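You operate a simulated robot arm through the tools that you are given. There is no shell and no other tool. Be economical: measure what you need, move in short steps, check, and stop when the job is done.

Carry out the task below with a simulated two-armed robot. There is one attempt and no reset: what you move stays moved.

TASK
Put one of the yellow masks from the mask stand in the orange crate. Put the dial gauge that says "0.7 bar" from the bench top on the red fail tray and the dial gauge that says "0.1 bar" on the shelf of the grey stand. Take the yellow tape roll from the bench top and leave it on the work table. Switch the loop b fault switch on. Close the room door. Take the folded grey cloth on the top of the steel cabinet and put it away on the lower steel shelf. Open the top drawer, put the green pad on the bench top away inside floor and shut the drawer again. Lift the wide cover open. Any order will do. Set down upright: green pad.

The check looks at the end state, three seconds after you hand in, the way a careful person would. Anything else that was tipped, shoved, dropped, spilled or broken makes it a failure. A push-on lid holds only when it is set on centred and level and pressed home; a screw cap is set on level and turned clockwise until tight. Flat cloth is picked up by pressing the open fingertips on it (5 to 10 N) and closing them slowly along it; thin cloth reads only 2 to 8 mm in the jaws.

THE ROBOT
Two 7-joint arms with two-finger parallel grippers on one trunk, on a base that drives. Base frame: it is fixed to the floor where the robot stands at the start and does not move with it; the origin is under the middle of the robot, x ahead of it, y to its left, z up; the surface under the hand at the start is at about z = 0.86. Units: m, rad, N and s.
The left shoulder is at the start at [0.071, 0.156, 1.18], the right one opposite. Places, roughly: dial gauge [0.75, 0.25, 0.75]; folded grey cloth (7x9x3 cm) [-3.2, -5.9, 0.9]; green pad (7x4x5 cm) [0.9, 0.6, 0.9]; loop B fault switch [-4.6, -3.4, 1.1]; lower steel shelf (60x19 cm) [-0.1, -5.98, 0.44]; orange crate (24x30x12 cm) [0.7, 0.9, 0.2]; red fail tray [1, 0, 0.75]; room door [-4.4, -4.8, 1]; shelf of the grey stand [0.9, -0.5, 0.2]; top drawer [0.6, 0.7, 0.7]; top drawer floor [0.7, 0.7, 0.7]; wide cover [-0.5, -4.5, 1.2]; work table [-3.2, -2.2, 0.8]; yellow mask [0.5, -0.25, 1]; yellow tape roll (6x5x2 cm) [1, 0.3, 0.9]. Payload 3.91 kg a hand.
The TCP of each hand is the grasp point between the finger pads, 0.03 m short of the fingertips. In the tool frame z runs along the fingers and y along their closing line. The gripper opens to 0.11 m. The fingers are 0.02 m wide and 0.01 m thick; the gripper's body (0.048 by 0.112 m) begins 0.055 m behind the TCP.
Orientation is told as [roll, pitch, yaw] about the base's x, y, z axes, in that order, counted from this pose: with the fingers straight down and closing along the base's y, the tool's x points along the base's -x, its y along +y and its z along -z.

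THE INTERFACE
- The arms move only by the tool drive_tool. It takes "left_increments", "right_increments" or both (then of equal length, played together; a hand with none holds still); each is a list that holds one entry, the list of rows, each a list of 7 numbers: the turn, a rotation vector about the base's x, y, z in units of 90 degrees (1.0 is 90 degrees), then the shift along the base's x, y, z in units of 200 mm (1.0 is 200 mm), then the opening, from 0 (shut) to 1 (fully open). In form: [[[wx, wy, wz, dx, dy, dz, claw], ...]]. A call has 1 to 10 rows; each row is the pose to reach, as a shift and turn from the pose commanded when the call began. A call with a number of a shift or a turn outside -1 to 1 is refused whole. Rows are played at 5 a second. More than 0.05 m and 0.15 rad between two rows, or a gripper value outside its range, and nothing of the call is played. Where a pose cannot be reached the arm comes as near as it can. A force on the tool above 40 N (or 10 N above the force at the start of the call, whichever is more), or a blocked arm, ends the call early, and 0.2 s more pass. Each finger travels about 0.108 m/s and halts on what it meets, pressing with about 42 N; the grip force reading is that of the motor and also rises with nothing between the fingers. The clock runs only during rows and for 0.2 s after the last one: add rows that repeat a pose to give the fingers time. The reply holds the time, the measured pose of the TCP, the force on the tool along the base axes, the opening and the grip force, in the units named above and with some noise, with the torque about the TCP (base axes, N m) and any sound that the robot's microphone picked up.
- Cameras (640 x 400 px; columns grow to the right, rows downward): "scene" is now at [0.1038, 0.043, 1.4099]; the picture's right is [0.54, -0.84, 0.00], its down [-0.51, -0.33, -0.80] and it looks along [0.67, 0.43, -0.61] (base axes); focal length 232 px, centre (320, 200). "left" rides on the left gripper at [0.072, -0.017, -0.103] in its tool frame; the picture's right is [0.23, 0.97, 0.00], its down [-0.76, 0.18, -0.62] and it looks along [-0.61, 0.14, 0.78] (tool axes); focal length 222 px, centre (320, 200). "right" rides on the right gripper at [0.072, 0.017, -0.103] in its tool frame; the picture's right is [-0.23, 0.97, 0.00], its down [-0.76, -0.18, -0.62] and it looks along [-0.61, -0.14, 0.78] (tool axes); focal length 222 px, centre (320, 200). There is no depth. A picture from a camera that has moved, and an enlarged one, comes with that camera's place and axes in the base frame and with its lens. The place of the scene camera against the robot may be out by one fixed shift of up to 0.025 m in any direction.
- grab_frame(camera): a new picture of that camera. It takes no simulated time.
- move_column(by): slides the trunk up (or, below 0, down) by that many m; the arms and the scene camera ride with it, the base frame stays. It gives what a move gives, with no picture.
- roll_base(legs): drives the robot by 1 to 6 legs, each [ahead, left, turn to the left] in m, m and rad, along the robot's own axes; the way and the turn of a leg run together, so that a leg with both is an arc; at most 1.5 m and 3.142 rad a leg. The arms and the cameras ride along, it lands a little off, and it stops where it bumps. It gives what a move gives.
- pan_tilt(pan, tilt): turns the head with the scene camera to pan (to the left, within 1.501 rad either way) and tilt (down, from -0.506 to 1.204), counted from straight ahead of the robot. It gives what a move gives.
- enlarge(camera, box): a new picture of the part [left, top, right, bottom] of that camera's present view, enlarged. It takes no simulated time.
- close_job(): hands the job in; it is judged then, once.

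Go step by step. Nothing tells you exact positions but the pictures and the camera data: compare them with the known pose of the tool, close in by small moves and look again before you grip or let go. The budget is 493 turns and 256 pictures, counting those below and the enlarged ones. Unless the task says otherwise, let go and move clear before handing in.

The tools are called after ">>>" as name(argument=value, ...) on one line, values as JSON. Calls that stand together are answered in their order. drive_tool: Moves the arms, as the interface text tells. Its arguments: {"type":"object","properties":{"left_increments":{"type":"array"},"right_increments":{"type":"array"}},"required":[]} The other tools are called the same way: move_column (by) slides the trunk up or down; roll_base (legs) drives the base; pan_tilt (pan, tilt) turns the head that bears the scene camera; grab_frame (camera) takes a picture; enlarge (camera, box) takes an enlarged picture of a part of a camera's view; close_job () hands the job in.

At the start:

```text
time_s: 0.0
left_eef_pos: [0.5526, 0.6645, 1.1249]
left_tcp_rot: [0.001, 0.0, -0.001]
left_force: [-0.5, -0.6, 0.0]
left_torque: [-0.04, 0.04, 0.02]
left_opening: 0.1099
left_finger_force: 0.0
right_eef_pos: [0.6346, 0.0878, 1.1453]
right_tcp_rot: [0.002, -0.001, 0.0]
right_force: [0.1, -0.5, -0.1]
right_torque: [0.0, 0.0, 0.02]
right_opening: 0.11
right_finger_force: 0.1
trunk travel left (down, up): [-0.625, 0.315]
robot x, y, heading: [-0.0007, 0.0019, -0.002]
head pan, tilt: [0.576, 0.649]
```

scene: 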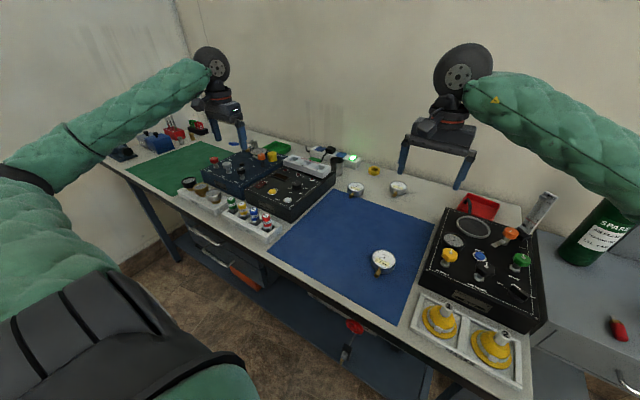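
right: 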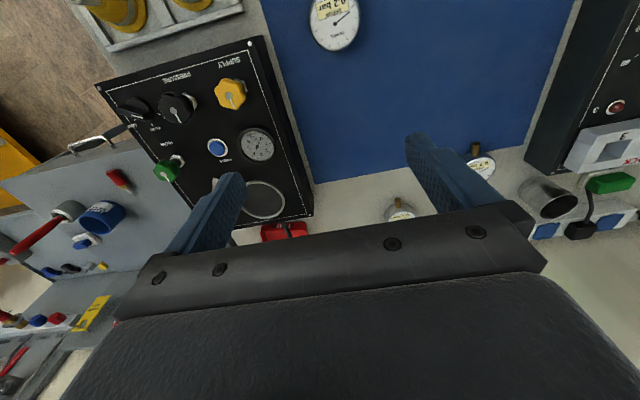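
left: 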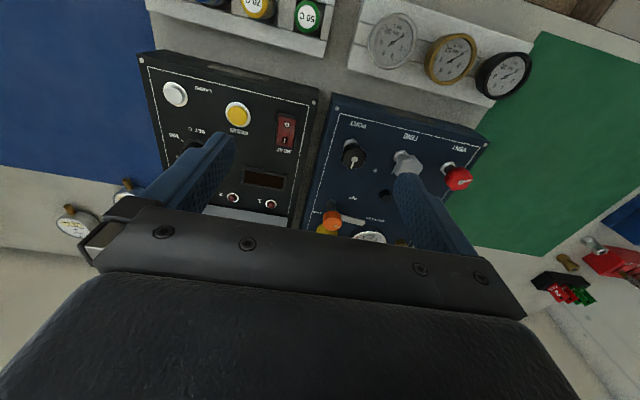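

The bench holds several dial gauges, panels and a mask stand. I'll look closer to read the labels first.

>>> enlarge(camera="scene", box=[320, 140, 560, 290])

>>> enlarge(camera="scene", box=[100, 110, 340, 260])

>>> enlarge(camera="right", box=[250, 0, 640, 244])

```text
2.67 times, centred on (440, 215) of scene
camera zoom: at [0.1038, 0.043, 1.4099], right [0.54, -0.84, 0.0], down [-0.51, -0.33, -0.8], along [0.67, 0.43, -0.61], focal length 618 px, centre (0, 160)
```

zoom: 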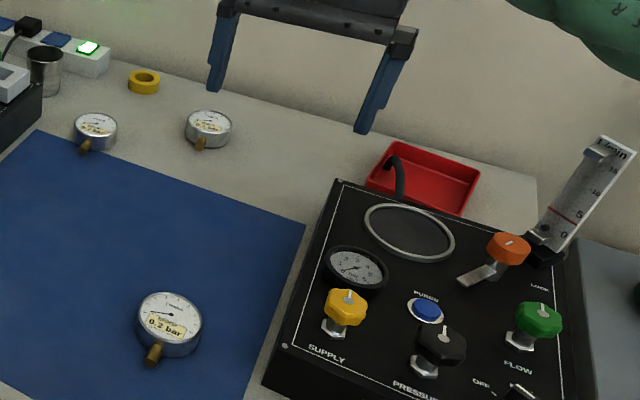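

```text
2.67 times, centred on (220, 185) of scene
camera zoom: at [0.1038, 0.043, 1.4099], right [0.54, -0.84, 0.0], down [-0.51, -0.33, -0.8], along [0.67, 0.43, -0.61], focal length 618 px, centre (587, 240)
```

zoom: 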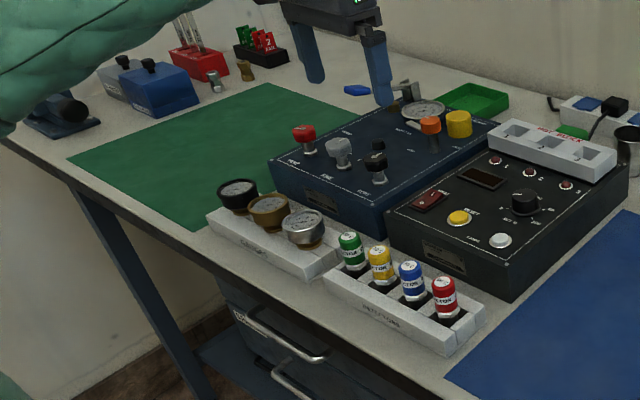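

```text
1.64 times, centred on (445, 122) of right
camera zoom: at [0.562, 0.1049, 1.2495], right [0.23, 0.97, 0.0], down [0.76, -0.18, 0.62], along [0.61, -0.14, -0.78], focal length 364 px, centre (115, 328)
```

zoom: 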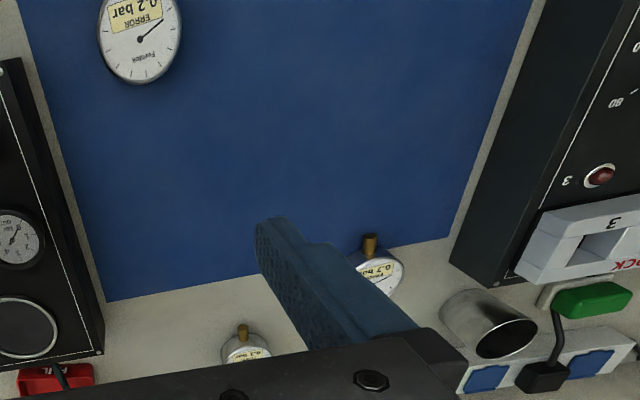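

I see three loose gauges (0.2 bar at front, two at the back). I'll zoom in on the back ones and the green things.

>>> enlarge(camera="scene", box=[340, 170, 420, 220])

>>> enlarge(camera="scene", box=[255, 130, 383, 210])

>>> enlarge(camera="scene", box=[370, 240, 640, 400])

```text
8.00 times, centred on (380, 195) of scene
camera zoom: at [0.1038, 0.043, 1.4099], right [0.54, -0.84, 0.0], down [-0.51, -0.33, -0.8], along [0.67, 0.43, -0.61], focal length 1854 px, centre (-160, 240)
```

zoom: 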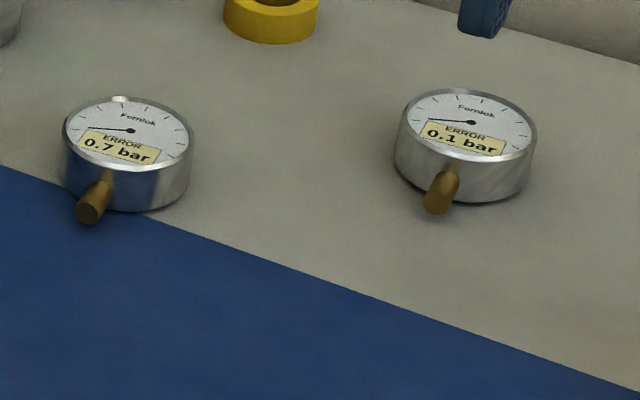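

```text
5.00 times, centred on (319, 170) of scene
camera zoom: at [0.1038, 0.043, 1.4099], right [0.54, -0.84, 0.0], down [-0.51, -0.33, -0.8], along [0.67, 0.43, -0.61], focal length 1158 px, centre (325, 350)
```

zoom: 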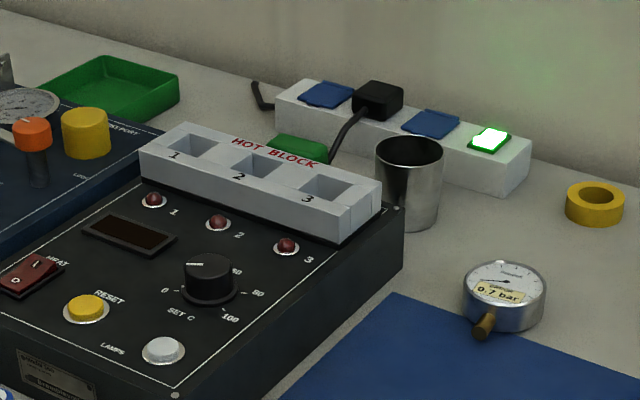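

```text
2.37 times, centred on (505, 320) of scene
camera zoom: at [0.1038, 0.043, 1.4099], right [0.54, -0.84, 0.0], down [-0.51, -0.33, -0.8], along [0.67, 0.43, -0.61], focal length 549 px, centre (-118, -84)
```

zoom: 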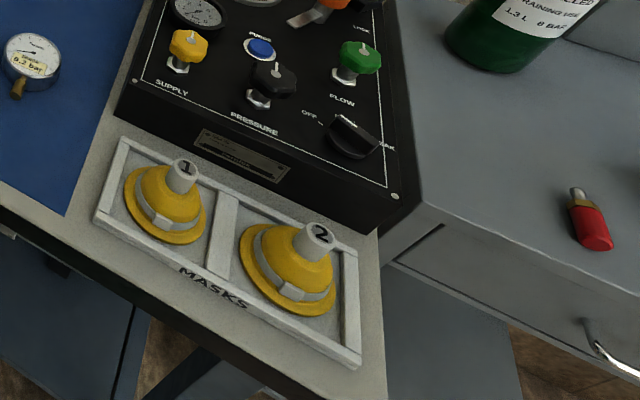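

The 0.7 bar gauge is near [0.83,0.34], the 0.1 bar near [0.93,0.20], and the tape near [1.01,0.34]. Now I'll look at the other parts of the bench.

>>> pan_tilt(pan=-0.55, tilt=0.8)

>>> grab_frame(camera="scene")

>>> pan_tilt(pan=1.0, tilt=0.9)

>>> grab_frame(camera="scene")

```text
time_s: 1.4
left_eef_pos: [0.554, 0.6635, 1.1253]
left_tcp_rot: [0.0, -0.001, -0.001]
left_force: [0.3, -0.1, -0.2]
left_torque: [0.01, -0.02, -0.02]
left_opening: 0.11
left_finger_force: 0.1
right_eef_pos: [0.6342, 0.0887, 1.1465]
right_tcp_rot: [0.0, 0.0, -0.001]
right_force: [-0.1, 1.1, -0.2]
right_torque: [0.02, 0.03, -0.04]
right_opening: 0.11
right_finger_force: 0.0
trunk travel left (down, up): [-0.625, 0.315]
robot x, y, heading: [-0.0017, 0.0015, -0.001]
head pan, tilt: [-0.55, 0.799]
```

```text
246 pictures are left
camera scene: at [0.0998, -0.0463, 1.3974], right [-0.52, -0.85, 0.0], down [-0.61, 0.37, -0.7], along [0.59, -0.36, -0.72], focal length 232 px, centre (320, 200)
```

scene: 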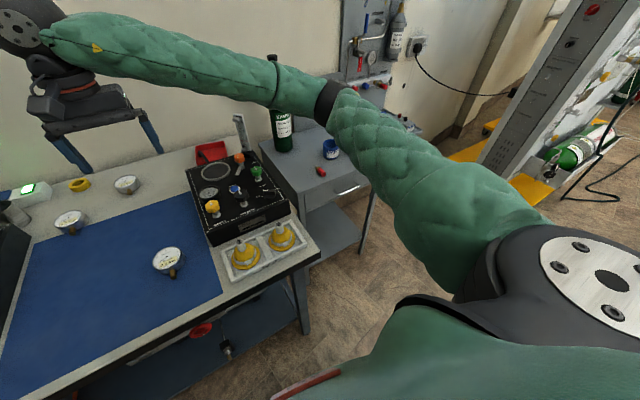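

```text
time_s: 3.0
left_eef_pos: [0.5537, 0.6637, 1.1239]
left_tcp_rot: [0.0, 0.001, -0.001]
left_force: [-0.4, -0.7, -0.1]
left_torque: [0.0, 0.01, -0.01]
left_opening: 0.1101
left_finger_force: 0.0
right_eef_pos: [0.6349, 0.0886, 1.1464]
right_tcp_rot: [0.001, 0.0, 0.0]
right_force: [-0.3, 0.0, -0.5]
right_torque: [0.02, -0.01, 0.0]
right_opening: 0.1097
right_finger_force: 0.1
trunk travel left (down, up): [-0.625, 0.315]
robot x, y, heading: [-0.0027, 0.0008, -0.004]
head pan, tilt: [1.0, 0.901]
```

```text
245 pictures are left
camera scene: at [0.0718, 0.0593, 1.3894], right [0.84, -0.54, 0.0], down [-0.42, -0.66, -0.62], along [0.34, 0.52, -0.78], focal length 232 px, centre (320, 200)
```

scene: 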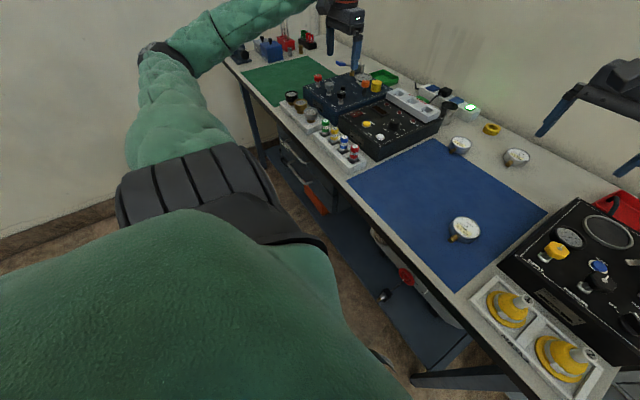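

The bench layout is clear: the grey stand is to the right, and the crate sits on the bench's lower shelf at left. I'll move a little closer for the back items.

>>> roll_base(legs=[[0.08, 0, 0]])

>>> pan_tilt(pan=0.1, tilt=0.7)

>>> grab_frame(camera="scene")

>>> grab_frame(camera="right")

```text
time_s: 4.0
left_eef_pos: [0.6348, 0.6636, 1.123]
left_tcp_rot: [-0.002, 0.003, -0.003]
left_force: [0.7, -0.6, -0.4]
left_torque: [-0.01, -0.01, 0.02]
left_opening: 0.1097
left_finger_force: 0.2
right_eef_pos: [0.7163, 0.0878, 1.1461]
right_tcp_rot: [-0.001, 0.002, -0.002]
right_force: [0.2, 0.1, -0.3]
right_torque: [-0.02, 0.04, 0.05]
right_opening: 0.1097
right_finger_force: 0.0
trunk travel left (down, up): [-0.625, 0.315]
robot x, y, heading: [0.0759, 0.0033, -0.005]
head pan, tilt: [1.0, 0.901]
```

```text
time_s: 5.2
left_eef_pos: [0.6341, 0.6632, 1.1255]
left_tcp_rot: [0.001, 0.0, -0.003]
left_force: [-0.4, -0.4, -0.5]
left_torque: [-0.04, 0.02, -0.02]
left_opening: 0.1099
left_finger_force: 0.0
right_eef_pos: [0.7143, 0.0889, 1.1463]
right_tcp_rot: [0.001, -0.001, 0.0]
right_force: [0.0, -1.0, -0.1]
right_torque: [0.0, 0.0, 0.01]
right_opening: 0.1102
right_finger_force: 0.0
trunk travel left (down, up): [-0.625, 0.315]
robot x, y, heading: [0.0815, -0.0011, 0.004]
head pan, tilt: [0.099, 0.7]
```

```text
244 pictures are left
camera scene: at [0.1947, 0.0047, 1.4056], right [0.1, -1.0, 0.0], down [-0.64, -0.06, -0.76], along [0.76, 0.08, -0.64], focal length 232 px, centre (320, 200)
```

scene: 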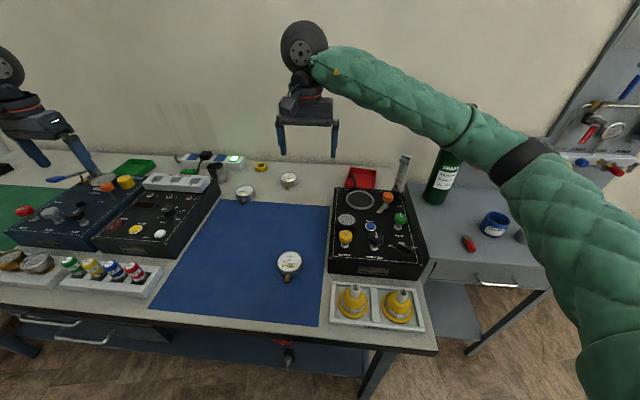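

```text
243 pictures are left
camera right: at [0.6415, 0.1048, 1.2495], right [0.23, 0.97, 0.0], down [0.76, -0.18, 0.62], along [0.61, -0.14, -0.78], focal length 222 px, centre (320, 200)
```

right: 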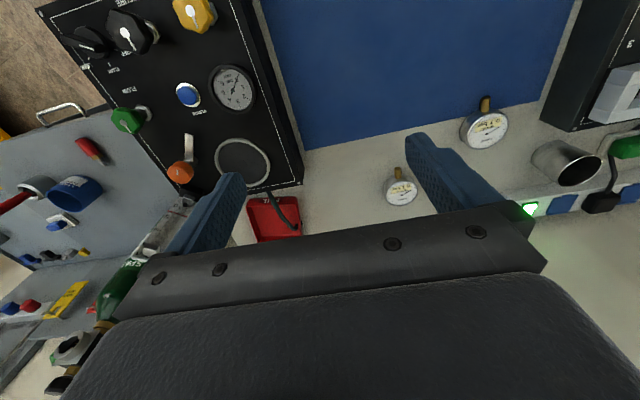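

Positions agree to about a centimetre across cameras. I'll zoom in on the red tray, since something black hangs near it.

>>> enlarge(camera="right", box=[210, 150, 338, 230])

>>> enlarge(camera="scene", box=[310, 145, 438, 225])

```text
5.00 times, centred on (274, 190) of right
camera zoom: at [0.6415, 0.1048, 1.2495], right [0.23, 0.97, 0.0], down [0.76, -0.18, 0.62], along [0.61, -0.14, -0.78], focal length 1111 px, centre (550, 250)
```

zoom: 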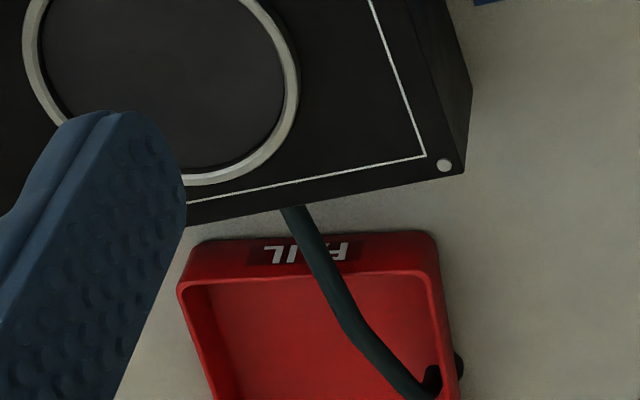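

```text
5.00 times, centred on (374, 185) of scene
camera zoom: at [0.1947, 0.0047, 1.4056], right [0.1, -1.0, 0.0], down [-0.64, -0.06, -0.76], along [0.76, 0.08, -0.64], focal length 1158 px, centre (50, 275)
```

zoom: 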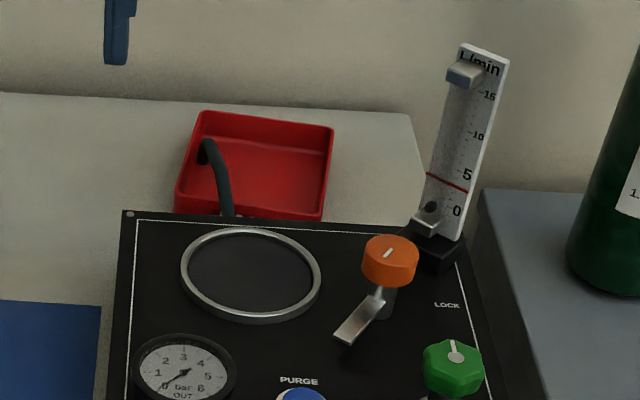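

The hose from the panel arches over the left part of the fail tray. First I'll pick up the 0.7 bar gauge with the right hand, approaching in steps.

>>> drive_tool(right_increments=[[[0, 0, 0, 0.1, 0.16, -0.05, 1], [0, 0, 0, 0.2, 0.32, -0.1, 1], [0, 0, 0, 0.3, 0.48, -0.15, 1], [0, 0, 0, 0.4, 0.64, -0.2, 1], [0, 0, 0, 0.5, 0.8, -0.25, 1], [0, 0, 0, 0.6, 0.96, -0.3, 1], [0, 0, 0, 0.6, 0.96, -0.3, 1]]])

>>> grab_frame(camera="right")

```text
time_s: 6.8
left_eef_pos: [0.6337, 0.6629, 1.1269]
left_tcp_rot: [0.001, 0.0, -0.001]
left_force: [0.9, -0.7, 0.2]
left_torque: [0.02, 0.03, 0.0]
left_opening: 0.11
left_finger_force: 0.0
right_eef_pos: [0.8346, 0.2785, 1.0848]
right_tcp_rot: [0.001, 0.0, -0.003]
right_force: [-0.6, -0.6, -0.5]
right_torque: [0.0, 0.0, 0.0]
right_opening: 0.1102
right_finger_force: 0.0
trunk travel left (down, up): [-0.625, 0.315]
robot x, y, heading: [0.0772, 0.0003, 0.0]
head pan, tilt: [0.099, 0.7]
```

```text
240 pictures are left
camera right: at [0.7618, 0.2953, 1.1897], right [0.23, 0.97, 0.0], down [0.76, -0.18, 0.62], along [0.61, -0.14, -0.78], focal length 222 px, centre (320, 200)
```

right: 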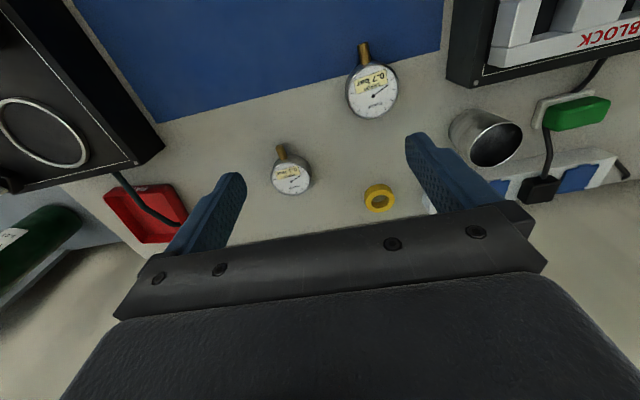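

The 0.7 gauge's centre is at about [0.846, 0.345]. I'll descend around it.

>>> drive_tool(right_increments=[[[0, 0, 0, 0.05, 0.16, -0.15, 1], [0, 0, 0, 0.055, 0.33, -0.35, 1], [0, 0, 0, 0.055, 0.33, -0.55, 1], [0, 0, 0, 0.055, 0.33, -0.7, 1], [0, 0, 0, 0.055, 0.33, -0.7, 1]]])

>>> grab_frame(camera="right")

```text
refused: row 2 steps farther than a row can; nothing moved
```

```text
239 pictures are left
camera right: at [0.7618, 0.2953, 1.1897], right [0.23, 0.97, 0.0], down [0.76, -0.18, 0.62], along [0.61, -0.14, -0.78], focal length 222 px, centre (320, 200)
```

right: 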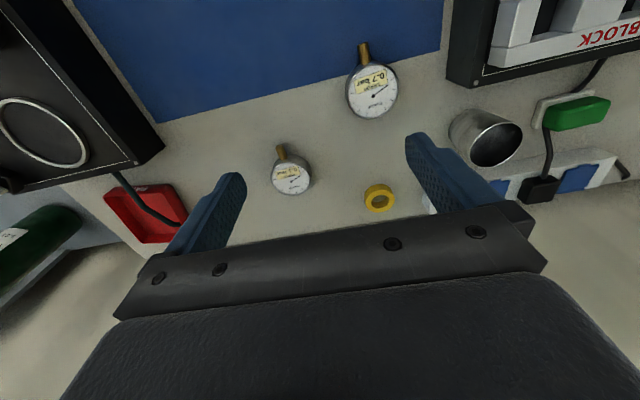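

Row too long; I'll use smaller steps.

>>> drive_tool(right_increments=[[[0, 0, 0, 0.03, 0.16, -0.1, 1], [0, 0, 0, 0.055, 0.33, -0.25, 1], [0, 0, 0, 0.055, 0.33, -0.45, 1], [0, 0, 0, 0.055, 0.33, -0.65, 1], [0, 0, 0, 0.055, 0.33, -0.75, 1], [0, 0, 0, 0.055, 0.33, -0.75, 1]]])

>>> grab_frame(camera="right")

```text
time_s: 8.2
left_eef_pos: [0.6341, 0.6632, 1.1245]
left_tcp_rot: [-0.001, 0.001, -0.002]
left_force: [0.0, -0.4, 0.2]
left_torque: [0.01, -0.01, 0.0]
left_opening: 0.1099
left_finger_force: 0.0
right_eef_pos: [0.8449, 0.3462, 0.9349]
right_tcp_rot: [0.0, -0.001, -0.002]
right_force: [0.4, -0.3, 0.2]
right_torque: [0.02, -0.02, 0.02]
right_opening: 0.1099
right_finger_force: 0.1
trunk travel left (down, up): [-0.625, 0.315]
robot x, y, heading: [0.084, 0.0012, -0.001]
head pan, tilt: [0.099, 0.7]
```

```text
238 pictures are left
camera right: at [0.7723, 0.3626, 1.0394], right [0.23, 0.97, 0.0], down [0.76, -0.18, 0.62], along [0.61, -0.14, -0.78], focal length 222 px, centre (320, 200)
```

right: 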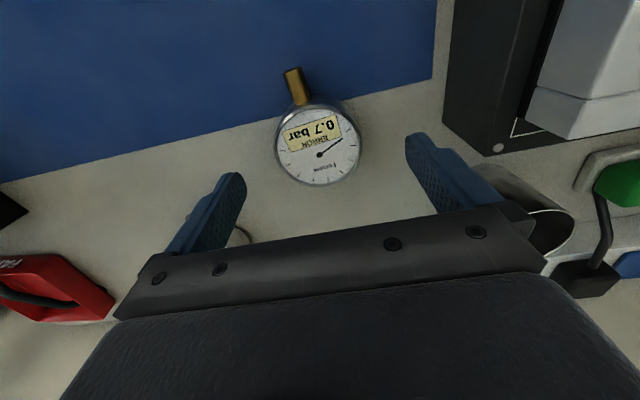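

Centred on the gauge. I'll lower and close.

>>> drive_tool(right_increments=[[[0, 0, 0, 0.01, -0.008, -0.1, 1], [0, 0, 0, 0.01, -0.008, -0.19, 1], [0, 0, 0, 0.01, -0.008, -0.19, 0.7], [0, 0, 0, 0.01, -0.008, -0.19, 0.4], [0, 0, 0, 0.01, -0.008, -0.19, 0.4], [0, 0, 0, 0.01, -0.008, -0.19, 0.4]]])

```text
time_s: 9.6
left_eef_pos: [0.634, 0.6641, 1.1244]
left_tcp_rot: [0.0, 0.0, -0.002]
left_force: [0.1, -1.2, 0.2]
left_torque: [-0.02, 0.02, 0.04]
left_opening: 0.1099
left_finger_force: 0.0
right_eef_pos: [0.846, 0.3435, 0.8967]
right_tcp_rot: [0.0, 0.0, -0.001]
right_force: [1.2, -0.7, 0.3]
right_torque: [-0.01, -0.02, -0.01]
right_opening: 0.0646
right_finger_force: 42.3
trunk travel left (down, up): [-0.625, 0.315]
robot x, y, heading: [0.081, 0.0029, -0.0]
head pan, tilt: [0.099, 0.7]
```

Gripped (64.6 mm). I'll lift and move towards the fail tray.

>>> drive_tool(right_increments=[[[0, 0, 0, 0, 0, 0.2, 0.4], [0, 0, 0, 0, 0, 0.4, 0.4], [0, 0, 0, 0, 0, 0.6, 0.4], [0, 0, 0, 0, -0.15, 0.75, 0.4], [0, 0, 0, 0, -0.35, 0.8, 0.4], [0, 0, 0, 0, -0.58, 0.8, 0.4], [0, 0, 0, 0, -0.8, 0.8, 0.4], [0, 0, 0, 0, -1, 0.8, 0.4]]])

>>> drive_tool(right_increments=[[[0, 0, 0, 0, -0.24, 0, 0.4], [0, 0, 0, 0, -0.48, 0, 0.4], [0, 0, 0, 0, -0.72, 0, 0.4], [0, 0, 0, 0, -0.95, 0, 0.4], [0, 0, 0, 0, -0.95, 0, 0.4]]])

>>> grab_frame(camera="right")

>>> grab_frame(camera="scene")

```text
time_s: 11.4
left_eef_pos: [0.633, 0.6622, 1.126]
left_tcp_rot: [0.002, 0.0, -0.001]
left_force: [0.9, -1.0, 0.4]
left_torque: [0.02, 0.02, 0.0]
left_opening: 0.1098
left_finger_force: 0.0
right_eef_pos: [0.8459, 0.1429, 1.0584]
right_tcp_rot: [-0.001, 0.002, -0.001]
right_force: [0.3, 0.0, -1.8]
right_torque: [-0.02, 0.03, 0.0]
right_opening: 0.0646
right_finger_force: 41.9
trunk travel left (down, up): [-0.625, 0.315]
robot x, y, heading: [0.0791, 0.0006, 0.003]
head pan, tilt: [0.099, 0.7]
```

```text
time_s: 12.6
left_eef_pos: [0.6342, 0.6651, 1.124]
left_tcp_rot: [-0.001, 0.001, -0.002]
left_force: [-0.1, 0.0, 0.1]
left_torque: [0.01, -0.01, -0.01]
left_opening: 0.11
left_finger_force: 0.0
right_eef_pos: [0.8469, -0.0452, 1.0562]
right_tcp_rot: [-0.001, 0.0, 0.0]
right_force: [-0.5, -0.2, -2.8]
right_torque: [-0.01, -0.02, 0.02]
right_opening: 0.0645
right_finger_force: 42.2
trunk travel left (down, up): [-0.625, 0.315]
robot x, y, heading: [0.0798, 0.0018, -0.005]
head pan, tilt: [0.099, 0.7]
```

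```text
237 pictures are left
camera right: at [0.7739, -0.028, 1.1604], right [0.23, 0.97, 0.0], down [0.76, -0.18, 0.62], along [0.61, -0.14, -0.78], focal length 222 px, centre (320, 200)
```

right: 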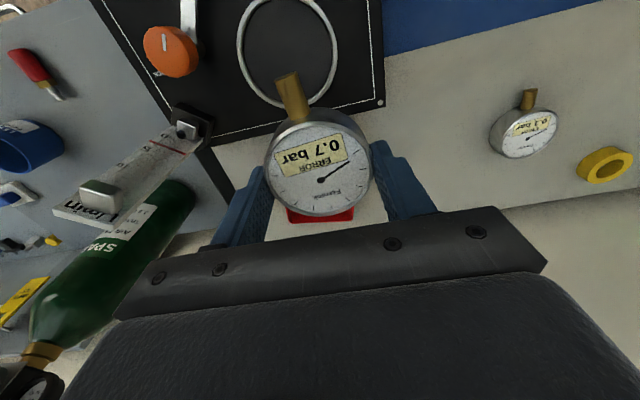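

```text
236 pictures are left
camera scene: at [0.1954, 0.0066, 1.4055], right [0.1, -1.0, 0.0], down [-0.64, -0.06, -0.76], along [0.76, 0.07, -0.64], focal length 232 px, centre (320, 200)
```

scene: 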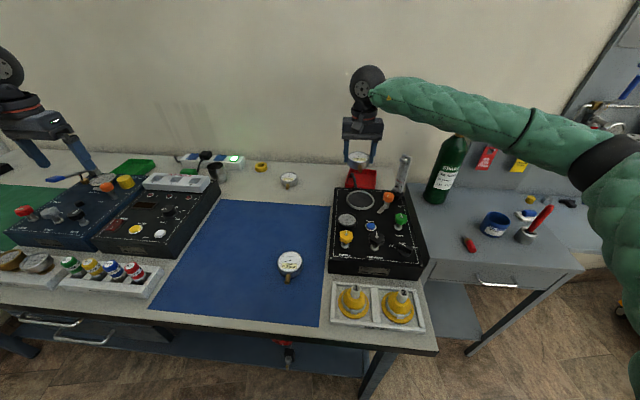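

The held gauge hides the tray. I'll shift left and forward for a clear view of the tray and hose.

>>> drive_tool(right_increments=[[[0, 0, 0, 0.1, 0.2, 0, 0.4], [0, 0, 0, 0.2, 0.4, 0, 0.4], [0, 0, 0, 0.27, 0.6, 0, 0.4], [0, 0, 0, 0.27, 0.68, 0, 0.4], [0, 0, 0, 0.27, 0.68, 0, 0.4]]])

>>> enlarge(camera="right", box=[100, 70, 340, 220])

```text
time_s: 13.8
left_eef_pos: [0.6334, 0.6636, 1.1246]
left_tcp_rot: [0.0, -0.001, -0.002]
left_force: [-0.8, 0.7, -0.1]
left_torque: [-0.01, -0.02, 0.04]
left_opening: 0.1103
left_finger_force: 0.0
right_eef_pos: [0.9017, 0.0918, 1.0577]
right_tcp_rot: [0.001, -0.001, -0.002]
right_force: [-0.3, -0.3, -1.6]
right_torque: [0.02, -0.03, -0.03]
right_opening: 0.0646
right_finger_force: 41.3
trunk travel left (down, up): [-0.625, 0.315]
robot x, y, heading: [0.0791, -0.0017, 0.002]
head pan, tilt: [0.099, 0.7]
```

```text
2.67 times, centred on (220, 145) of right
camera zoom: at [0.8287, 0.1081, 1.1617], right [0.23, 0.97, 0.0], down [0.76, -0.18, 0.62], along [0.61, -0.14, -0.78], focal length 592 px, centre (587, 347)
```

zoom: 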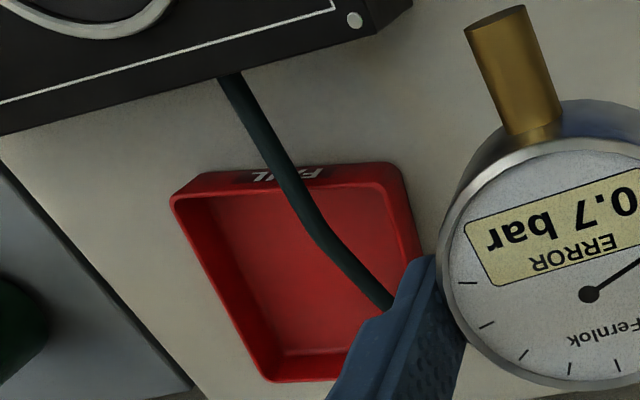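

The hose sags diagonally over the tray's left half, and the right forearm would come close to the flowmeter. The left arm is safer for this, so I'll set the gauge down on open bench and re-grip with the left.

>>> drive_tool(right_increments=[[[0, 0, 0, -0.1, 0, -0.2, 0.4], [0, 0, 0, -0.15, 0, -0.4, 0.4], [0, 0, 0, -0.15, 0, -0.6, 0.4], [0, 0, 0, -0.15, 0, -0.75, 0.4], [0, 0, 0, -0.15, 0, -0.79, 0.4], [0, 0, 0, -0.15, 0, -0.79, 0.4]]])

```text
time_s: 15.2
left_eef_pos: [0.6302, 0.6649, 1.127]
left_tcp_rot: [-0.003, -0.004, -0.002]
left_force: [0.5, 0.2, -0.1]
left_torque: [0.02, 0.01, -0.01]
left_opening: 0.1098
left_finger_force: 0.1
right_eef_pos: [0.868, 0.0917, 0.9029]
right_tcp_rot: [0.0, -0.006, -0.001]
right_force: [-0.1, 0.2, -2.1]
right_torque: [-0.02, -0.01, 0.02]
right_opening: 0.0648
right_finger_force: 42.3
trunk travel left (down, up): [-0.625, 0.315]
robot x, y, heading: [0.0804, 0.0073, -0.001]
head pan, tilt: [0.099, 0.7]
```

>>> drive_tool(right_increments=[[[0, 0, 0, 0, 0, -0.015, 0.4], [0, 0, 0, 0, 0, -0.03, 0.4], [0, 0, 0, 0, 0, -0.03, 0.4]]])

```text
time_s: 16.0
left_eef_pos: [0.6279, 0.6664, 1.1267]
left_tcp_rot: [-0.002, -0.005, -0.002]
left_force: [-0.1, -0.5, -1.9]
left_torque: [0.02, -0.01, 0.01]
left_opening: 0.1098
left_finger_force: 0.1
right_eef_pos: [0.8669, 0.0919, 0.8982]
right_tcp_rot: [-0.003, -0.007, 0.0]
right_force: [0.2, -0.1, -1.6]
right_torque: [0.01, 0.0, 0.02]
right_opening: 0.0643
right_finger_force: 41.4
trunk travel left (down, up): [-0.625, 0.315]
robot x, y, heading: [0.0776, -0.0002, 0.0]
head pan, tilt: [0.099, 0.7]
```

>>> drive_tool(right_increments=[[[0, 0, 0, 0, 0, -0.01, 0.4], [0, 0, 0, 0, 0, -0.015, 0.4], [0, 0, 0, 0, 0, -0.015, 0.4]]])

```text
time_s: 16.8
left_eef_pos: [0.6259, 0.6659, 1.1262]
left_tcp_rot: [-0.002, -0.003, -0.002]
left_force: [0.2, 0.7, -0.2]
left_torque: [-0.03, -0.04, 0.01]
left_opening: 0.1101
left_finger_force: 0.1
right_eef_pos: [0.8658, 0.0922, 0.8979]
right_tcp_rot: [-0.003, -0.007, 0.0]
right_force: [1.0, 0.8, 17.4]
right_torque: [0.12, 0.69, -0.06]
right_opening: 0.0646
right_finger_force: 42.5
trunk travel left (down, up): [-0.625, 0.315]
robot x, y, heading: [0.0761, -0.0016, -0.003]
head pan, tilt: [0.099, 0.7]
```

>>> drive_tool(right_increments=[[[0, 0, 0, 0, 0, 0.01, 0.7], [0, 0, 0, 0, 0, 0.01, 1], [0, 0, 0, 0, 0, 0.2, 1], [0, 0, 0, 0, 0, 0.4, 1], [0, 0, 0, 0, 0, 0.6, 1], [0, 0, 0, 0, 0, 0.8, 1], [0, 0, 0, -0.1, -0.2, 0.9, 1], [0, 0, 0, -0.2, -0.4, 0.9, 1], [0, 0, 0, -0.3, -0.6, 0.9, 1], [0, 0, 0, -0.4, -0.8, 0.9, 1]]])

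>>> grab_frame(camera="scene")

```text
time_s: 19.0
left_eef_pos: [0.6323, 0.6628, 1.1271]
left_tcp_rot: [0.002, -0.001, 0.0]
left_force: [-0.5, 0.5, -0.1]
left_torque: [0.0, -0.03, -0.01]
left_opening: 0.1102
left_finger_force: 0.1
right_eef_pos: [0.7919, -0.071, 1.071]
right_tcp_rot: [0.002, -0.001, 0.0]
right_force: [-0.3, -0.7, -0.2]
right_torque: [0.01, -0.01, 0.01]
right_opening: 0.1099
right_finger_force: 0.0
trunk travel left (down, up): [-0.625, 0.315]
robot x, y, heading: [0.0811, -0.0002, -0.003]
head pan, tilt: [0.099, 0.7]
```

```text
234 pictures are left
camera scene: at [0.1945, 0.0028, 1.4057], right [0.1, -1.0, 0.0], down [-0.64, -0.06, -0.76], along [0.76, 0.08, -0.64], focal length 232 px, centre (320, 200)
```

scene: 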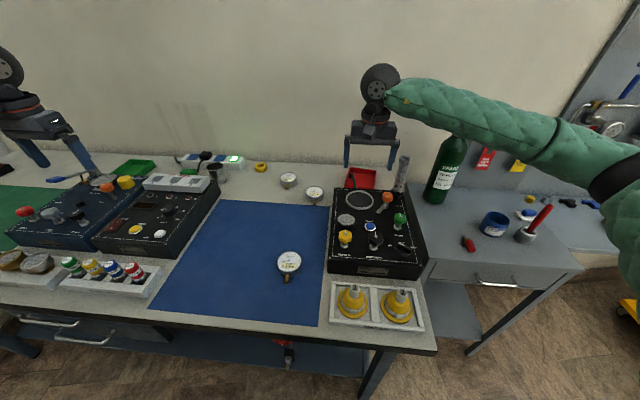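

While low, the whole robot shifted ~8 mm and came back, so the forearm may have touched something. I'll check the flowmeter.

>>> enlarge(camera="scene", box=[310, 145, 438, 225])

```text
5.00 times, centred on (374, 185) of scene
camera zoom: at [0.1945, 0.0028, 1.4057], right [0.1, -1.0, 0.0], down [-0.64, -0.06, -0.76], along [0.76, 0.08, -0.64], focal length 1158 px, centre (50, 275)
```

zoom: 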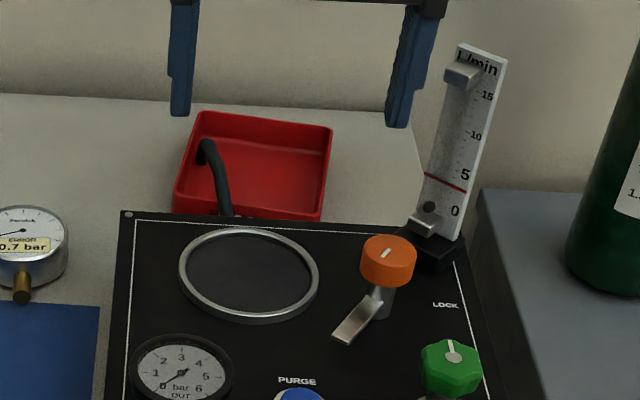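

Unchanged. I'll pull the right hand back and bring the left over the gauge.

>>> drive_tool(right_increments=[[[0, 0, 0, -0.24, 0, 0.05, 1], [0, 0, 0, -0.48, 0, 0.1, 1], [0, 0, 0, -0.7, 0, 0.2, 1], [0, 0, 0, -0.8, -0.2, 0.2, 1], [0, 0, 0, -0.8, -0.44, 0.2, 1], [0, 0, 0, -0.8, -0.68, 0.2, 1], [0, 0, 0, -0.8, -0.9, 0.2, 1], [0, 0, 0, -0.8, -1, 0.2, 1]]])

>>> drive_tool(left_increments=[[[0, 0, 0, 0.08, -0.2, 0, 1], [0, 0, 0, 0.16, -0.4, 0, 1], [0, 0, 0, 0.24, -0.6, 0, 1], [0, 0, 0, 0.32, -0.8, 0, 1], [0, 0, 0, 0.4, -1, 0, 1]]])

>>> drive_tool(left_increments=[[[0, 0, 0, 0.08, -0.2, 0, 1], [0, 0, 0, 0.16, -0.4, 0, 1], [0, 0, 0, 0.24, -0.6, 0, 1], [0, 0, 0, 0.32, -0.8, 0, 1], [0, 0, 0, 0.4, -1, 0, 1]]])

>>> drive_tool(left_increments=[[[0, 0, 0, 0.08, -0.2, -0.05, 1], [0, 0, 0, 0.16, -0.4, -0.1, 1], [0, 0, 0, 0.24, -0.6, -0.15, 1], [0, 0, 0, 0.32, -0.8, -0.25, 1], [0, 0, 0, 0.34, -0.85, -0.4, 1], [0, 0, 0, 0.34, -0.85, -0.4, 1]]])

>>> grab_frame(camera="left")

```text
time_s: 20.8
left_eef_pos: [0.6329, 0.6643, 1.1248]
left_tcp_rot: [-0.002, 0.0, -0.003]
left_force: [0.3, -0.6, -0.6]
left_torque: [-0.02, 0.0, -0.03]
left_opening: 0.1101
left_finger_force: 0.1
right_eef_pos: [0.6319, -0.2707, 1.1107]
right_tcp_rot: [-0.001, -0.001, 0.0]
right_force: [0.1, 0.2, 1.0]
right_torque: [-0.01, 0.02, 0.01]
right_opening: 0.1099
right_finger_force: 0.1
trunk travel left (down, up): [-0.625, 0.315]
robot x, y, heading: [0.0801, -0.0013, 0.003]
head pan, tilt: [0.099, 0.7]
```

```text
time_s: 22.0
left_eef_pos: [0.7138, 0.461, 1.1263]
left_tcp_rot: [0.002, 0.002, 0.0]
left_force: [-0.8, -0.2, -0.5]
left_torque: [0.08, -0.03, 0.02]
left_opening: 0.1099
left_finger_force: 0.1
right_eef_pos: [0.6345, -0.2712, 1.1104]
right_tcp_rot: [0.0, 0.001, -0.001]
right_force: [0.0, 0.1, 0.1]
right_torque: [0.01, 0.0, -0.02]
right_opening: 0.1098
right_finger_force: 0.1
trunk travel left (down, up): [-0.625, 0.315]
robot x, y, heading: [0.0759, 0.0004, -0.0]
head pan, tilt: [0.099, 0.7]
```

```text
time_s: 23.2
left_eef_pos: [0.7964, 0.2619, 1.1265]
left_tcp_rot: [0.001, 0.001, 0.001]
left_force: [-0.8, -0.5, 0.9]
left_torque: [-0.01, 0.02, 0.02]
left_opening: 0.1098
left_finger_force: 0.2
right_eef_pos: [0.6321, -0.2703, 1.1098]
right_tcp_rot: [0.002, 0.001, -0.001]
right_force: [-0.4, 0.7, 0.3]
right_torque: [0.01, 0.01, 0.0]
right_opening: 0.1098
right_finger_force: 0.1
trunk travel left (down, up): [-0.625, 0.315]
robot x, y, heading: [0.082, 0.0011, -0.004]
head pan, tilt: [0.099, 0.7]
```

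```text
time_s: 24.6
left_eef_pos: [0.8553, 0.1017, 1.0474]
left_tcp_rot: [0.001, 0.0, -0.001]
left_force: [0.6, 0.5, 0.4]
left_torque: [0.03, 0.04, -0.03]
left_opening: 0.11
left_finger_force: 0.1
left hand out of reach, approached as far as the arm can: row 5, 6
right_eef_pos: [0.6333, -0.2723, 1.1094]
right_tcp_rot: [0.0, 0.002, -0.002]
right_force: [-0.2, -0.9, -0.2]
right_torque: [0.0, 0.0, 0.02]
right_opening: 0.1101
right_finger_force: 0.1
trunk travel left (down, up): [-0.625, 0.315]
robot x, y, heading: [0.0825, -0.0018, -0.001]
head pan, tilt: [0.099, 0.7]
```

```text
232 pictures are left
camera left: at [0.7833, 0.0853, 1.1519], right [-0.23, 0.97, 0.0], down [0.76, 0.18, 0.62], along [0.61, 0.14, -0.78], focal length 222 px, centre (320, 200)
```

left: 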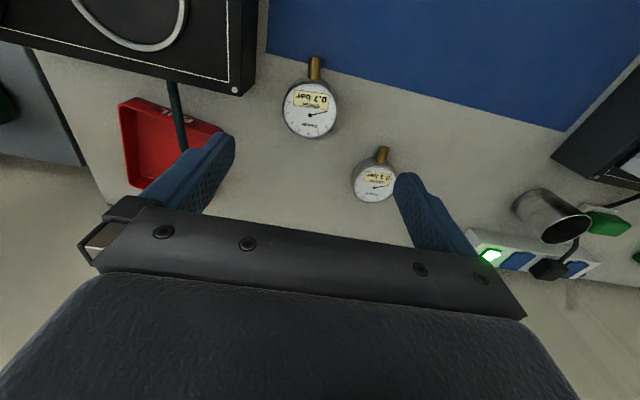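

The left arm is at its limit here. I'll lift it and move the base 0.3 m to the right so the left arm reaches the tray well.

>>> drive_tool(left_increments=[[[0, 0, 0, -0.2, 0.1, 0.1, 1], [0, 0, 0, -0.4, 0.2, 0.2, 1], [0, 0, 0, -0.6, 0.3, 0.3, 1], [0, 0, 0, -0.75, 0.4, 0.45, 1], [0, 0, 0, -0.75, 0.5, 0.6, 1], [0, 0, 0, -0.75, 0.6, 0.8, 1]]])

>>> roll_base(legs=[[0, -0.3, 0]])

>>> grab_frame(camera="scene")

```text
time_s: 26.0
left_eef_pos: [0.7017, 0.2228, 1.2083]
left_tcp_rot: [0.001, -0.003, -0.001]
left_force: [0.2, -0.1, -0.2]
left_torque: [-0.02, -0.02, -0.04]
left_opening: 0.1096
left_finger_force: 0.1
right_eef_pos: [0.63, -0.2705, 1.111]
right_tcp_rot: [0.0, -0.002, -0.001]
right_force: [-0.3, -0.3, -0.3]
right_torque: [0.0, 0.02, 0.01]
right_opening: 0.1101
right_finger_force: 0.1
trunk travel left (down, up): [-0.625, 0.315]
robot x, y, heading: [0.0791, -0.0034, 0.002]
head pan, tilt: [0.099, 0.7]
```

```text
time_s: 28.1
left_eef_pos: [0.7025, -0.0776, 1.2081]
left_tcp_rot: [0.003, 0.0, -0.001]
left_force: [0.4, -0.3, -0.2]
left_torque: [0.03, 0.01, 0.05]
left_opening: 0.1099
left_finger_force: 0.0
right_eef_pos: [0.633, -0.5723, 1.1103]
right_tcp_rot: [-0.002, 0.0, 0.001]
right_force: [0.0, 0.5, 0.3]
right_torque: [0.01, 0.01, -0.02]
right_opening: 0.1102
right_finger_force: 0.1
trunk travel left (down, up): [-0.625, 0.315]
robot x, y, heading: [0.0789, -0.297, -0.006]
head pan, tilt: [0.099, 0.7]
```

```text
231 pictures are left
camera scene: at [0.1946, -0.2979, 1.4056], right [0.1, -1.0, 0.0], down [-0.64, -0.06, -0.76], along [0.76, 0.08, -0.64], focal length 232 px, centre (320, 200)
```

scene: 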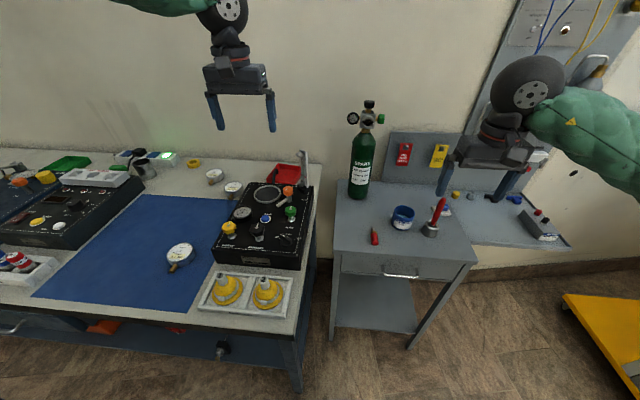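

Now the left hand goes above the gauge.

>>> drive_tool(left_increments=[[[0, 0, 0, 0.14, 0.14, -0.1, 1], [0, 0, 0, 0.28, 0.28, -0.2, 1], [0, 0, 0, 0.42, 0.42, -0.3, 1], [0, 0, 0, 0.56, 0.56, -0.4, 1], [0, 0, 0, 0.7, 0.7, -0.5, 1], [0, 0, 0, 0.82, 0.83, -0.6, 1], [0, 0, 0, 0.82, 0.85, -0.8, 1], [0, 0, 0, 0.82, 0.85, -1, 1], [0, 0, 0, 0.82, 0.85, -1, 1]]])

>>> grab_frame(camera="left")

```text
time_s: 30.1
left_eef_pos: [0.8672, 0.0929, 1.0086]
left_tcp_rot: [-0.002, 0.0, -0.001]
left_force: [0.0, 1.1, -0.3]
left_torque: [-0.02, 0.01, 0.01]
left_opening: 0.11
left_finger_force: 0.0
right_eef_pos: [0.6311, -0.5716, 1.1102]
right_tcp_rot: [0.001, 0.001, 0.0]
right_force: [0.1, -0.2, 0.0]
right_torque: [0.01, 0.0, 0.02]
right_opening: 0.11
right_finger_force: 0.1
trunk travel left (down, up): [-0.625, 0.315]
robot x, y, heading: [0.0788, -0.2958, 0.001]
head pan, tilt: [0.099, 0.7]
```

```text
230 pictures are left
camera left: at [0.7956, 0.0765, 1.1128], right [-0.23, 0.97, 0.0], down [0.76, 0.18, 0.62], along [0.61, 0.14, -0.78], focal length 222 px, centre (320, 200)
```

left: 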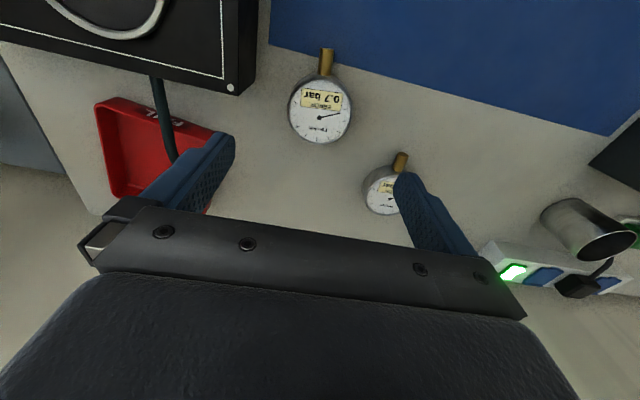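

>>> drive_tool(left_increments=[[[0, 0, 0, -0.01, 0.0, -0.2, 0.85], [0, 0, 0, -0.01, 0, -0.4, 0.85], [0, 0, 0, -0.01, 0, -0.55, 0.85], [0, 0, 0, -0.01, 0, -0.55, 0.7], [0, 0, 0, -0.01, 0, -0.55, 0.4], [0, 0, 0, -0.01, 0, -0.55, 0.4], [0, 0, 0, -0.01, 0, -0.55, 0.4]]])

```text
time_s: 31.7
left_eef_pos: [0.8666, 0.0939, 0.8967]
left_tcp_rot: [0.002, 0.002, -0.001]
left_force: [0.6, -0.5, 0.2]
left_torque: [-0.02, -0.04, 0.01]
left_opening: 0.0645
left_finger_force: 42.2
right_eef_pos: [0.6316, -0.5724, 1.1091]
right_tcp_rot: [0.001, 0.001, 0.0]
right_force: [0.7, -0.5, 0.3]
right_torque: [-0.01, -0.01, 0.01]
right_opening: 0.11
right_finger_force: 0.1
trunk travel left (down, up): [-0.625, 0.315]
robot x, y, heading: [0.0787, -0.3037, 0.0]
head pan, tilt: [0.099, 0.7]
```

Gripped. I'll lift and turn it so the stem points left (+y) under the hose side, with the fingers closing along x.

>>> drive_tool(left_increments=[[[0, 0, 0, 0, 0, 0.15, 0.4], [0, 0, 0, 0, 0, 0.35, 0.4], [0, 0, -0.09, 0, 0, 0.55, 0.4], [0, 0, -0.18, 0, 0, 0.7, 0.4], [0, 0, -0.27, 0, 0, 0.75, 0.4], [0, 0, -0.36, 0, 0, 0.75, 0.4], [0, 0, -0.45, 0, 0, 0.75, 0.4], [0, 0, -0.54, 0, 0, 0.75, 0.4], [0, 0, -0.63, 0, 0, 0.75, 0.4], [0, 0, -0.72, 0, 0, 0.75, 0.4]]])

>>> drive_tool(left_increments=[[[0, 0, -0.09, 0.05, -0.1, 0, 0.4], [0, 0, -0.18, 0.1, -0.2, 0, 0.4], [0, 0, -0.27, 0.15, -0.3, 0, 0.4], [0, 0, -0.31, 0.2, -0.4, 0, 0.4], [0, 0, -0.31, 0.2, -0.4, 0, 0.4]]])

>>> grab_frame(camera="left")

>>> grab_frame(camera="scene")

```text
time_s: 33.9
left_eef_pos: [0.8658, 0.0939, 1.0475]
left_tcp_rot: [-0.003, 0.0, -1.135]
left_force: [0.9, 0.1, -2.2]
left_torque: [0.02, 0.0, -0.02]
left_opening: 0.0644
left_finger_force: 42.0
right_eef_pos: [0.6329, -0.5715, 1.1109]
right_tcp_rot: [-0.001, 0.002, -0.002]
right_force: [0.0, 0.1, 0.2]
right_torque: [0.02, 0.01, 0.0]
right_opening: 0.1099
right_finger_force: 0.2
trunk travel left (down, up): [-0.625, 0.315]
robot x, y, heading: [0.0792, -0.3018, 0.001]
head pan, tilt: [0.099, 0.7]
```

```text
time_s: 35.1
left_eef_pos: [0.9057, 0.014, 1.0473]
left_tcp_rot: [0.0, -0.001, -1.62]
left_force: [-0.6, 0.2, -2.8]
left_torque: [0.0, -0.01, 0.01]
left_opening: 0.0645
left_finger_force: 42.2
right_eef_pos: [0.6317, -0.5717, 1.1105]
right_tcp_rot: [0.001, -0.001, 0.0]
right_force: [0.3, -0.1, 0.6]
right_torque: [0.0, -0.02, 0.03]
right_opening: 0.11
right_finger_force: 0.1
trunk travel left (down, up): [-0.625, 0.315]
robot x, y, heading: [0.0777, -0.3012, 0.001]
head pan, tilt: [0.099, 0.7]
```

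```text
229 pictures are left
camera left: at [0.8924, 0.0869, 1.1516], right [0.98, 0.18, 0.0], down [0.14, -0.77, 0.62], along [0.11, -0.61, -0.78], focal length 222 px, centre (320, 200)
```

left: 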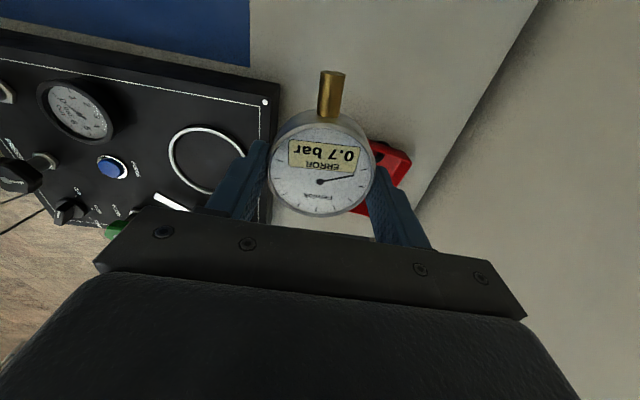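

```text
228 pictures are left
camera scene: at [0.1944, -0.2961, 1.4056], right [0.1, -1.0, 0.0], down [-0.64, -0.06, -0.76], along [0.76, 0.08, -0.64], focal length 232 px, centre (320, 200)
```

scene: 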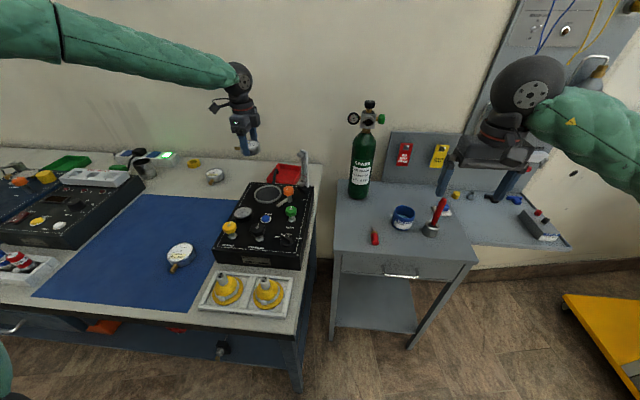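

>>> drive_tool(left_increments=[[[0, 0, 0, 0.1, -0.15, 0, 0.4], [0, 0, 0, 0.2, -0.3, 0, 0.4], [0, 0, 0, 0.3, -0.45, -0.05, 0.4], [0, 0, 0, 0.32, -0.51, -0.2, 0.4], [0, 0, 0, 0.32, -0.51, -0.35, 0.4], [0, 0, 0, 0.32, -0.51, -0.45, 0.4], [0, 0, 0, 0.32, -0.51, -0.45, 0.4]]])

>>> grab_frame(camera="left")

>>> enlarge(camera="scene", box=[220, 110, 348, 190])

```text
time_s: 36.7
left_eef_pos: [0.9517, -0.0744, 0.9676]
left_tcp_rot: [0.002, 0.0, -1.621]
left_force: [0.4, 0.5, -1.9]
left_torque: [0.02, -0.04, 0.0]
left_opening: 0.0643
left_finger_force: 42.2
left hand out of reach, approached as far as the arm can: row 4, 5, 6, 7
right_eef_pos: [0.632, -0.5723, 1.1101]
right_tcp_rot: [0.0, 0.0, -0.001]
right_force: [-0.2, -0.2, -0.5]
right_torque: [0.02, -0.02, 0.0]
right_opening: 0.1102
right_finger_force: 0.0
trunk travel left (down, up): [-0.625, 0.315]
robot x, y, heading: [0.0764, -0.3017, -0.0]
head pan, tilt: [0.099, 0.7]
```

```text
227 pictures are left
camera left: at [0.9382, -0.0013, 1.0705], right [0.98, 0.18, 0.0], down [0.14, -0.77, 0.62], along [0.11, -0.61, -0.78], focal length 222 px, centre (320, 200)
```

left: 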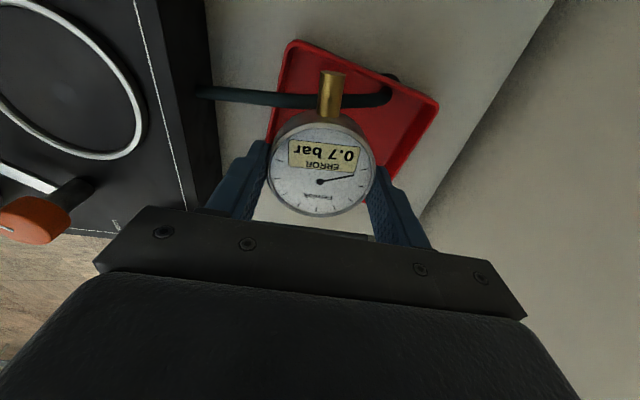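

```text
5.00 times, centred on (284, 150) of scene
camera zoom: at [0.1944, -0.2973, 1.4057], right [0.1, -1.0, 0.0], down [-0.64, -0.06, -0.76], along [0.76, 0.08, -0.64], focal length 1158 px, centre (500, 450)
```

zoom: 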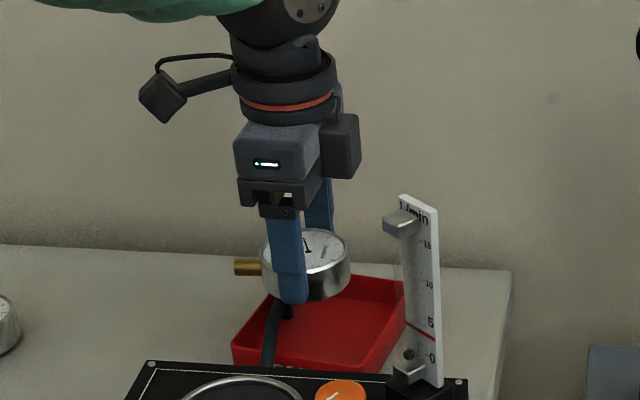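

The left arm is slightly short. I'll raise the hand and drive forward a little more.

>>> drive_tool(left_increments=[[[0, 0, 0, -0.05, 0, 0.2, 0.4], [0, 0, 0, -0.1, 0, 0.4, 0.4], [0, 0, 0, -0.1, 0, 0.4, 0.4]]])

>>> roll_base(legs=[[0.06, 0, 0]])

```text
time_s: 37.5
left_eef_pos: [0.9317, -0.0736, 1.0454]
left_tcp_rot: [-0.002, 0.0, -1.621]
left_force: [0.4, 0.0, -2.1]
left_torque: [0.0, 0.0, 0.0]
left_opening: 0.0646
left_finger_force: 42.1
right_eef_pos: [0.6325, -0.5704, 1.1097]
right_tcp_rot: [0.001, 0.002, 0.001]
right_force: [-0.6, 0.5, -0.3]
right_torque: [0.01, 0.03, -0.01]
right_opening: 0.1099
right_finger_force: 0.2
trunk travel left (down, up): [-0.625, 0.315]
robot x, y, heading: [0.0766, -0.2974, -0.003]
head pan, tilt: [0.099, 0.7]
```

```text
time_s: 38.5
left_eef_pos: [0.9915, -0.0755, 1.048]
left_tcp_rot: [-0.002, -0.001, -1.618]
left_force: [0.2, 0.1, -2.8]
left_torque: [0.02, 0.03, 0.0]
left_opening: 0.0643
left_finger_force: 42.3
right_eef_pos: [0.6935, -0.5722, 1.1099]
right_tcp_rot: [0.0, 0.001, 0.0]
right_force: [0.4, 0.4, 0.6]
right_torque: [0.02, 0.01, 0.03]
right_opening: 0.1099
right_finger_force: 0.1
trunk travel left (down, up): [-0.625, 0.315]
robot x, y, heading: [0.1385, -0.3038, -0.004]
head pan, tilt: [0.099, 0.7]
```

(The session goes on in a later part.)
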